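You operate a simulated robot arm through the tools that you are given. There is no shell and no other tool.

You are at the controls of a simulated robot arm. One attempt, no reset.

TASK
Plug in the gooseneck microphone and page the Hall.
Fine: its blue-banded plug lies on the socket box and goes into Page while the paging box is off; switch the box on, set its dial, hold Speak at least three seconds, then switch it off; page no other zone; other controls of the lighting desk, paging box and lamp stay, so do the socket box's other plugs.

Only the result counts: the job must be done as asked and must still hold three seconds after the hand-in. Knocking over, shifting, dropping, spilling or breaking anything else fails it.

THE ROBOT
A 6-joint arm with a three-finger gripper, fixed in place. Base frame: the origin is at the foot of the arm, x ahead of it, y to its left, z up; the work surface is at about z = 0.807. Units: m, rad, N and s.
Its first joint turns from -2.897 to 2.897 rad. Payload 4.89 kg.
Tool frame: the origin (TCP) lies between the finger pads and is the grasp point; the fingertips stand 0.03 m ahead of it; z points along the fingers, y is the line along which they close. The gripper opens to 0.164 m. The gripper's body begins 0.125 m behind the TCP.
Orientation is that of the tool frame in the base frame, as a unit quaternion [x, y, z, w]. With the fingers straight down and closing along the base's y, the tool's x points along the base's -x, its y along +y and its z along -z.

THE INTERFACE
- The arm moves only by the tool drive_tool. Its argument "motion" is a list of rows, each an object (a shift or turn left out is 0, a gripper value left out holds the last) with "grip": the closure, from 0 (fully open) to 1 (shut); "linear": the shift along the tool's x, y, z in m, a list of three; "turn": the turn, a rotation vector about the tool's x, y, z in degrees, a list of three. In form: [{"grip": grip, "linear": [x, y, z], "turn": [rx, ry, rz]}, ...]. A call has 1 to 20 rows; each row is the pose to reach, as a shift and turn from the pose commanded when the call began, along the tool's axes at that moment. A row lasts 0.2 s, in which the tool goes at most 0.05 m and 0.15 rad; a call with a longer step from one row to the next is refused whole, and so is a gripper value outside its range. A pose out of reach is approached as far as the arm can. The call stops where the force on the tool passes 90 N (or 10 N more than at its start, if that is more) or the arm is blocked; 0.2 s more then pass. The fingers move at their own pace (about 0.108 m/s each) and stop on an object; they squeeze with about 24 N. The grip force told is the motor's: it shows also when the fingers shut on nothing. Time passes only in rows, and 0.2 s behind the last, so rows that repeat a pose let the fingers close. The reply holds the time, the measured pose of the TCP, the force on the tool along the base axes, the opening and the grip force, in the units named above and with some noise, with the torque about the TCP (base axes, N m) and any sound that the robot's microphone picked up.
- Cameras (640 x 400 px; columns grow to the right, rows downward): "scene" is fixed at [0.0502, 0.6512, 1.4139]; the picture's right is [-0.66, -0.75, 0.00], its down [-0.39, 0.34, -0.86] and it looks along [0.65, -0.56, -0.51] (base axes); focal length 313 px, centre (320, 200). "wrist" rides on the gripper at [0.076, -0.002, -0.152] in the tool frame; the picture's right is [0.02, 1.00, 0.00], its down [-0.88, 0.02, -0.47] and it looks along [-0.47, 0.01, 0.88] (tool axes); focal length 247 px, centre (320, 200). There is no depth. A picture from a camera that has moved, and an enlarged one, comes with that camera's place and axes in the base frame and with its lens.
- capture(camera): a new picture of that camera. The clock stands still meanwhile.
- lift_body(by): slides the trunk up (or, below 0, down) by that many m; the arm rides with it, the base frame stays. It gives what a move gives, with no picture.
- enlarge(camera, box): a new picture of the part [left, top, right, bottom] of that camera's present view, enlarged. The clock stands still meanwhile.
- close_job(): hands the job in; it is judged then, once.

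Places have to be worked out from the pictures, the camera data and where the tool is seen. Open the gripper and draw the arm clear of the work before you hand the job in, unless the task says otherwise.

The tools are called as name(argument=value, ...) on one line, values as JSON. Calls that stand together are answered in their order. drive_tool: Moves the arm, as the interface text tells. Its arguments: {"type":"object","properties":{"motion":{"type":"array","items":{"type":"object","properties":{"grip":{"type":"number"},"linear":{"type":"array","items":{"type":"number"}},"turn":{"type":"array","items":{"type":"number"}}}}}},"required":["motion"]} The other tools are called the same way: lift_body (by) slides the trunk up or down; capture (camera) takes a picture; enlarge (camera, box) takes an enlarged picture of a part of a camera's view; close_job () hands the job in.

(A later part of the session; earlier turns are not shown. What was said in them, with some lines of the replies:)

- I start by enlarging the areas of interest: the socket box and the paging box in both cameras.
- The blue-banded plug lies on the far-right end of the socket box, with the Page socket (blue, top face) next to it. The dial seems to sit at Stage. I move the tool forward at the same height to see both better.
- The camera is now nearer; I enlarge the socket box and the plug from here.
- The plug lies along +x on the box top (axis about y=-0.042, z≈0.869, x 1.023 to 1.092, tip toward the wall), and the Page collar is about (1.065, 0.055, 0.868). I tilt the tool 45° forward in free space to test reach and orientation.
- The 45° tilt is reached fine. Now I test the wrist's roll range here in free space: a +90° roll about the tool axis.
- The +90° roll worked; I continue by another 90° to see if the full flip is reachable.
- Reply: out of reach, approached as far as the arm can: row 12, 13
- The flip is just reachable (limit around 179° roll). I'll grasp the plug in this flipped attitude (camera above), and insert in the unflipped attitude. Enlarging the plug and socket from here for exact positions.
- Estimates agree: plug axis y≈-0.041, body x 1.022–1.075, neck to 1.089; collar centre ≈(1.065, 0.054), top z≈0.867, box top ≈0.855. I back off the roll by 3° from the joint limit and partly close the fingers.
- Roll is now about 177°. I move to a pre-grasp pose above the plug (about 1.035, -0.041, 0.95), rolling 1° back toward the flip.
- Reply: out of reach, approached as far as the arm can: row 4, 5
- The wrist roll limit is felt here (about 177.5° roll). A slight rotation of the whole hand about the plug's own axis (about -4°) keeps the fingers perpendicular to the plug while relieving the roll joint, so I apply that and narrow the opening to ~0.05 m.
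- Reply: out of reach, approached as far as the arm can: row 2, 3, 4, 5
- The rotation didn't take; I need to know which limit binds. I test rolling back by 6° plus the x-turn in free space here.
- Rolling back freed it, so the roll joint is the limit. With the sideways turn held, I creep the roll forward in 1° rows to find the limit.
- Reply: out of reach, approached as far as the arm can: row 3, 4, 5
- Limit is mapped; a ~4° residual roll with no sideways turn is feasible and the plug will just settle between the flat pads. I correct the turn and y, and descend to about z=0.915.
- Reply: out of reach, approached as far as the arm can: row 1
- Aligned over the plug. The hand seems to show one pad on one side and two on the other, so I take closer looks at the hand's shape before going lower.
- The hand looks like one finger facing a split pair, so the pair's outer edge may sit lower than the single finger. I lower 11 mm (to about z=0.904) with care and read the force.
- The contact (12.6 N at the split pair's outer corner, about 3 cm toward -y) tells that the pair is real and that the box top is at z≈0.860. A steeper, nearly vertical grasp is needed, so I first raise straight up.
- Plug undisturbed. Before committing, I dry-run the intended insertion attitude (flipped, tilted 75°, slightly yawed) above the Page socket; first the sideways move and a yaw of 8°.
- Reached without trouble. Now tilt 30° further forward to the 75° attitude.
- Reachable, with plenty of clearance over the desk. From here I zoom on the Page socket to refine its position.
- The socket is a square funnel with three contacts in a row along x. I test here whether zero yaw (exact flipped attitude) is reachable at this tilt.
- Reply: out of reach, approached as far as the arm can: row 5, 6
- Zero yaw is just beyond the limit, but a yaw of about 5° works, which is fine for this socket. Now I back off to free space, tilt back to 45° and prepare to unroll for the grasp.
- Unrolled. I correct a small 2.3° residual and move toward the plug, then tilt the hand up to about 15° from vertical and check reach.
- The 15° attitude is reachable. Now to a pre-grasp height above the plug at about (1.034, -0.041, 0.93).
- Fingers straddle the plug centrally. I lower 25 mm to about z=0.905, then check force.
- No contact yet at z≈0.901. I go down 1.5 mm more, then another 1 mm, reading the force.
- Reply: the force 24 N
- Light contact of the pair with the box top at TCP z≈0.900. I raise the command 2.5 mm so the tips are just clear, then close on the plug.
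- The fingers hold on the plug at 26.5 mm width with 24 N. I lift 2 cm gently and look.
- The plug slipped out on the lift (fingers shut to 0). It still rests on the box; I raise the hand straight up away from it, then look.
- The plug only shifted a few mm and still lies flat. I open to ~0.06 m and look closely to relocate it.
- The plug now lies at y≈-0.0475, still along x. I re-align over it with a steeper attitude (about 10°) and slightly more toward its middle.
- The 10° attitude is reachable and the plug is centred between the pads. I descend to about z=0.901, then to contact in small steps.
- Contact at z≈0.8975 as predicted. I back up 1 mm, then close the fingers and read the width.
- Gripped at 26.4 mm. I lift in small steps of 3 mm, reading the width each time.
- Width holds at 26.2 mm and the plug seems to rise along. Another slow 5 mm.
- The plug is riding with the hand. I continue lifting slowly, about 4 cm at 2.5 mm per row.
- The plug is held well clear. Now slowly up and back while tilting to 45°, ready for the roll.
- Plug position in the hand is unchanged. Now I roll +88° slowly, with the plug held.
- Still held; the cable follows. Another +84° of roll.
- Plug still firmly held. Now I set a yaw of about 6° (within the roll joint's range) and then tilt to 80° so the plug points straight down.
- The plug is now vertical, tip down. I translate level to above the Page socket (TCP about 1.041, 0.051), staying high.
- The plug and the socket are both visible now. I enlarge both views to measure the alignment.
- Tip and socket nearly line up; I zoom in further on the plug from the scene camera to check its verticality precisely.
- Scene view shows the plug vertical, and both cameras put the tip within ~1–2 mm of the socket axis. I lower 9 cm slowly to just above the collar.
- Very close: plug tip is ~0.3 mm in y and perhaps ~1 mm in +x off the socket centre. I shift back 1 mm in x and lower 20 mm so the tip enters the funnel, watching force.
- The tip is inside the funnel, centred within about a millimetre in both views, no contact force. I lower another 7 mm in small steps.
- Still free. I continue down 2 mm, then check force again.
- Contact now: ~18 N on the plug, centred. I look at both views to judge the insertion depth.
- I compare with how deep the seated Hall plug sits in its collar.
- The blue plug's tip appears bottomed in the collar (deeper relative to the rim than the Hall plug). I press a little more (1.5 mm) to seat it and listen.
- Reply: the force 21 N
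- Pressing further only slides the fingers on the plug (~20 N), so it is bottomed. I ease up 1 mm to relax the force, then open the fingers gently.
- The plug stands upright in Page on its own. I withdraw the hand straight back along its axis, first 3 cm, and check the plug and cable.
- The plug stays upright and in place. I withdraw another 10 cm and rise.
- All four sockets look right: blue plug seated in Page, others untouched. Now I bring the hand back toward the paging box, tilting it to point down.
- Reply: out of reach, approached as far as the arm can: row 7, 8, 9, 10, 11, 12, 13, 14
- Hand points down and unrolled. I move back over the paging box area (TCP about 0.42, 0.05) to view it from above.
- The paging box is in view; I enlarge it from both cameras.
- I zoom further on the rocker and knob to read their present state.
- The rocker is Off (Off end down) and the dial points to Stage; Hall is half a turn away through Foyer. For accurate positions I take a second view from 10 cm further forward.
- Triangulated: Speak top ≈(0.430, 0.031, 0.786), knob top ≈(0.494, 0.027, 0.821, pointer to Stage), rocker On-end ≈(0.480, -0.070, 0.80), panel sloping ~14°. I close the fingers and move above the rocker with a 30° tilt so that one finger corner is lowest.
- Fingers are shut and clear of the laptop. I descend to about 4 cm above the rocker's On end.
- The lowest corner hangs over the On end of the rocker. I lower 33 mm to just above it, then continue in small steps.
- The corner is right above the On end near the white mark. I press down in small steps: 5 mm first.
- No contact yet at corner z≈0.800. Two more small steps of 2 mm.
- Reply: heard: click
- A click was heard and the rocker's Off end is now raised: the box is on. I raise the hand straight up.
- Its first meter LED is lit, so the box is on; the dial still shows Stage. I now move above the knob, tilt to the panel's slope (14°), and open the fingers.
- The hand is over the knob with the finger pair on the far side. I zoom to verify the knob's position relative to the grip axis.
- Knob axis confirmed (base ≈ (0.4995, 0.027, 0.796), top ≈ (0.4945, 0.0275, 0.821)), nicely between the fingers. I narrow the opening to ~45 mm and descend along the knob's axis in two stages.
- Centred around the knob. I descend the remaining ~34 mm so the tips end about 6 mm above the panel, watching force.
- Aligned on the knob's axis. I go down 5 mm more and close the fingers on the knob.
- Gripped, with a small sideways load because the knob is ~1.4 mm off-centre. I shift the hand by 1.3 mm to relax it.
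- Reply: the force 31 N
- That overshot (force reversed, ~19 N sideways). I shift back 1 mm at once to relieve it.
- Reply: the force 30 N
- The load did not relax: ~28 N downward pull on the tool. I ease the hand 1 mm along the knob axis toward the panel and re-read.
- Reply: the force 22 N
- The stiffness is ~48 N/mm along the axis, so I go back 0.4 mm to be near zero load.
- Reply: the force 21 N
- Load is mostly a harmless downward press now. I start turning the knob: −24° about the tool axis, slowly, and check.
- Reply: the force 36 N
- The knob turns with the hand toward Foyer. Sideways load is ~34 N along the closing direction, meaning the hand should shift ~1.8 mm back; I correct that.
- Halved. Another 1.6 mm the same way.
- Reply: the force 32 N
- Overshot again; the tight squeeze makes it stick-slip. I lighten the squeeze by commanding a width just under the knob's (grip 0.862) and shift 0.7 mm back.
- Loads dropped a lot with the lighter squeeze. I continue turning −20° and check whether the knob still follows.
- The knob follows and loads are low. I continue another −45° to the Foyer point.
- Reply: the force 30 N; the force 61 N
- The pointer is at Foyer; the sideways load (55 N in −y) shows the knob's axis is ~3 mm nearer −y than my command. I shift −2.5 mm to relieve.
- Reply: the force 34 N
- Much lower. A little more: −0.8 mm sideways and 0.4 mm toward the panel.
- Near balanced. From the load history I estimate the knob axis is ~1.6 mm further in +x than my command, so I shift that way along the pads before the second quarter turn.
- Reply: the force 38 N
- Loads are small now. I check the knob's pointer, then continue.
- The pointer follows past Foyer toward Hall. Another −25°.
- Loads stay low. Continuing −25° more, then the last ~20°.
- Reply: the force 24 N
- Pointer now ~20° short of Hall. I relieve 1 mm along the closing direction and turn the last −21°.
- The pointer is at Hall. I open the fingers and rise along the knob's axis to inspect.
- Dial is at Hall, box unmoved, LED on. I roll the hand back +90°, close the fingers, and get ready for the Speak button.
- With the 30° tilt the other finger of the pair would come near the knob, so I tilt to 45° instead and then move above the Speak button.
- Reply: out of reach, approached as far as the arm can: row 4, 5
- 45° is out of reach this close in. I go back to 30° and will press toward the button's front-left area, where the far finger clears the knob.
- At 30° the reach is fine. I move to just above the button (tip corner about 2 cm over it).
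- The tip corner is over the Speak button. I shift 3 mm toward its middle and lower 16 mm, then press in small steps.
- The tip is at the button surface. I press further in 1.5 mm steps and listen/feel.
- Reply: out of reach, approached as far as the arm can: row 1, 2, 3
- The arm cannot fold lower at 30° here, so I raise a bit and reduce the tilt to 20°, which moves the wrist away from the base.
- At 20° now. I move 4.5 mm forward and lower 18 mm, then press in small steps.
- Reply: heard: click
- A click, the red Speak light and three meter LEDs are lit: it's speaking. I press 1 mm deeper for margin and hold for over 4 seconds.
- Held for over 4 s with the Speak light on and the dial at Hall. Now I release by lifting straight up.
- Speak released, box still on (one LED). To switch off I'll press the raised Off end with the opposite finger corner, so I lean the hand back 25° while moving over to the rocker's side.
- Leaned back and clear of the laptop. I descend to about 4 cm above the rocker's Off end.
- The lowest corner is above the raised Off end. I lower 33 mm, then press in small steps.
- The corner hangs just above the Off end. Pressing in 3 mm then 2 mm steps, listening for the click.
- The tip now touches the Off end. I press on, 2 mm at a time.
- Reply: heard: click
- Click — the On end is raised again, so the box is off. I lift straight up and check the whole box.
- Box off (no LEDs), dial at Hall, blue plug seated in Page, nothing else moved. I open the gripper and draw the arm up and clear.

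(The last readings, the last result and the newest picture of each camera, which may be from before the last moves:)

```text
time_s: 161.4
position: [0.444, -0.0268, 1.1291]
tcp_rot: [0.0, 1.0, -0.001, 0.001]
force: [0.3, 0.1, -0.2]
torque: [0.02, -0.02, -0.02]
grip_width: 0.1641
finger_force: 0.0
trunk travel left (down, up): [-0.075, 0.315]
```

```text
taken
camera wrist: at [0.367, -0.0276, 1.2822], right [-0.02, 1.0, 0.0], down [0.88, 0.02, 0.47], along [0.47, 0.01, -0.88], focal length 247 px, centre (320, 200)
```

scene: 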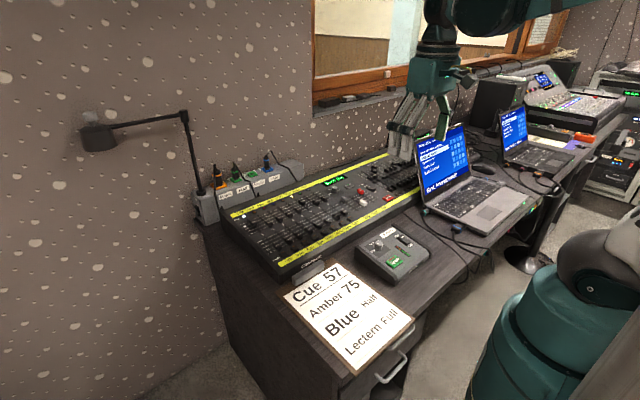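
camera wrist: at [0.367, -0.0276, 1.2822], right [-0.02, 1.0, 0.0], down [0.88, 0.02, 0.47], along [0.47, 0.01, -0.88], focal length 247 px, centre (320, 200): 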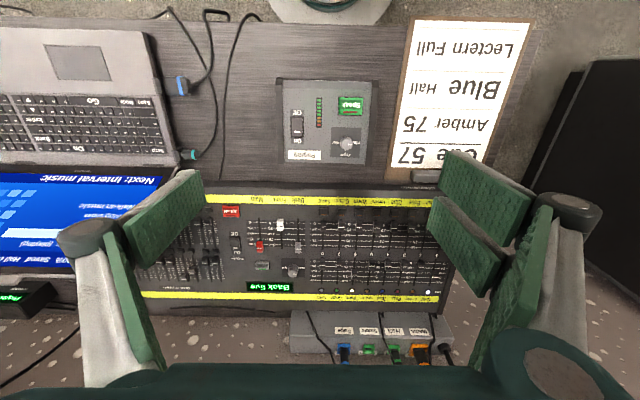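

The gripper is open and clear. One last close look at the paging box's dial and switch before handing in.

enlarge(camera="wrist", box=[268, 75, 396, 155])

enlarge(camera="wrist", box=[328, 120, 376, 150])

enlarge(camera="scene", box=[250, 150, 298, 180])

```text
5.00 times, centred on (332, 115) of wrist
camera zoom: at [0.367, -0.0276, 1.2822], right [-0.02, 1.0, 0.0], down [0.88, 0.02, 0.47], along [0.47, 0.01, -0.88], focal length 1235 px, centre (260, 625)
```

zoom: 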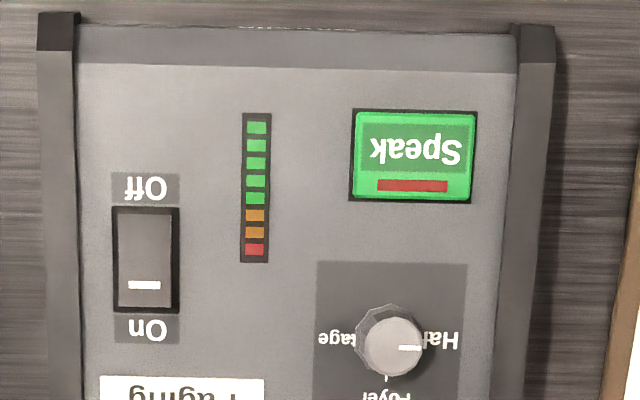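

```text
13.33 times, centred on (352, 135) of wrist
camera zoom: at [0.367, -0.0276, 1.2822], right [-0.02, 1.0, 0.0], down [0.88, 0.02, 0.47], along [0.47, 0.01, -0.88], focal length 3293 px, centre (-107, 1067)
```

zoom: 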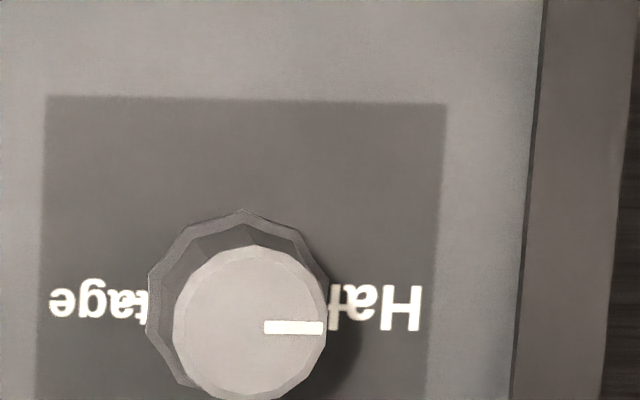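

```text
13.33 times, centred on (274, 165) of scene
camera zoom: at [0.0502, 0.6512, 1.4139], right [-0.66, -0.75, 0.0], down [-0.39, 0.34, -0.86], along [0.65, -0.56, -0.51], focal length 4175 px, centre (933, 667)
```

zoom: 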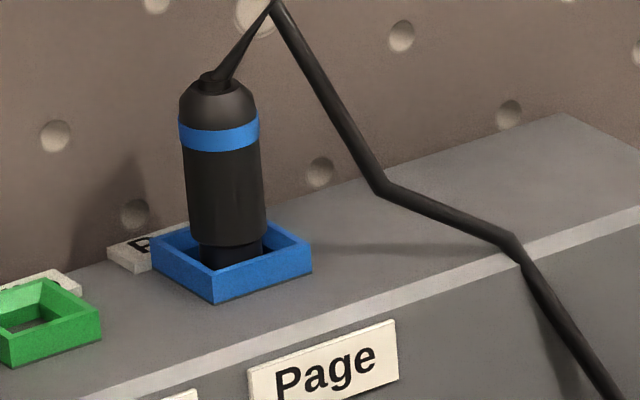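

The dial points to Hall, the rocker is Off with no LEDs lit, and the blue plug stands seated in Page. The arm is clear with the gripper open, so I hand in.

close_job()

```text
The job is handed in.
```

The job is handed in: I plugged the gooseneck microphone into Page and paged the Hall. I haven't had a verdict back, so what follows is what I saw and measured.

- **Plug:** the blue-banded plug went into Page while the paging box was off. It was standing upright in the socket at the end. The first lift slipped and shifted it about 6 mm along the box top; the second grip held.
- **Paging:** I switched the box on, turned the dial from Stage to Hall and held Speak for just over four seconds. The Speak light and three meter LEDs were lit while I held it. I pressed Speak only with the dial on Hall.
- **Switched off:** the rocker clicked back to Off, and the last look showed no LEDs lit.
- **Everything else:** I saw no change to the other plugs, the lighting desk, the lamp or the paging box's position. Turning the dial put up to about 60 N on the paging box, most of it sideways, but it did not move in any picture.

The arm ended open and clear of the work.
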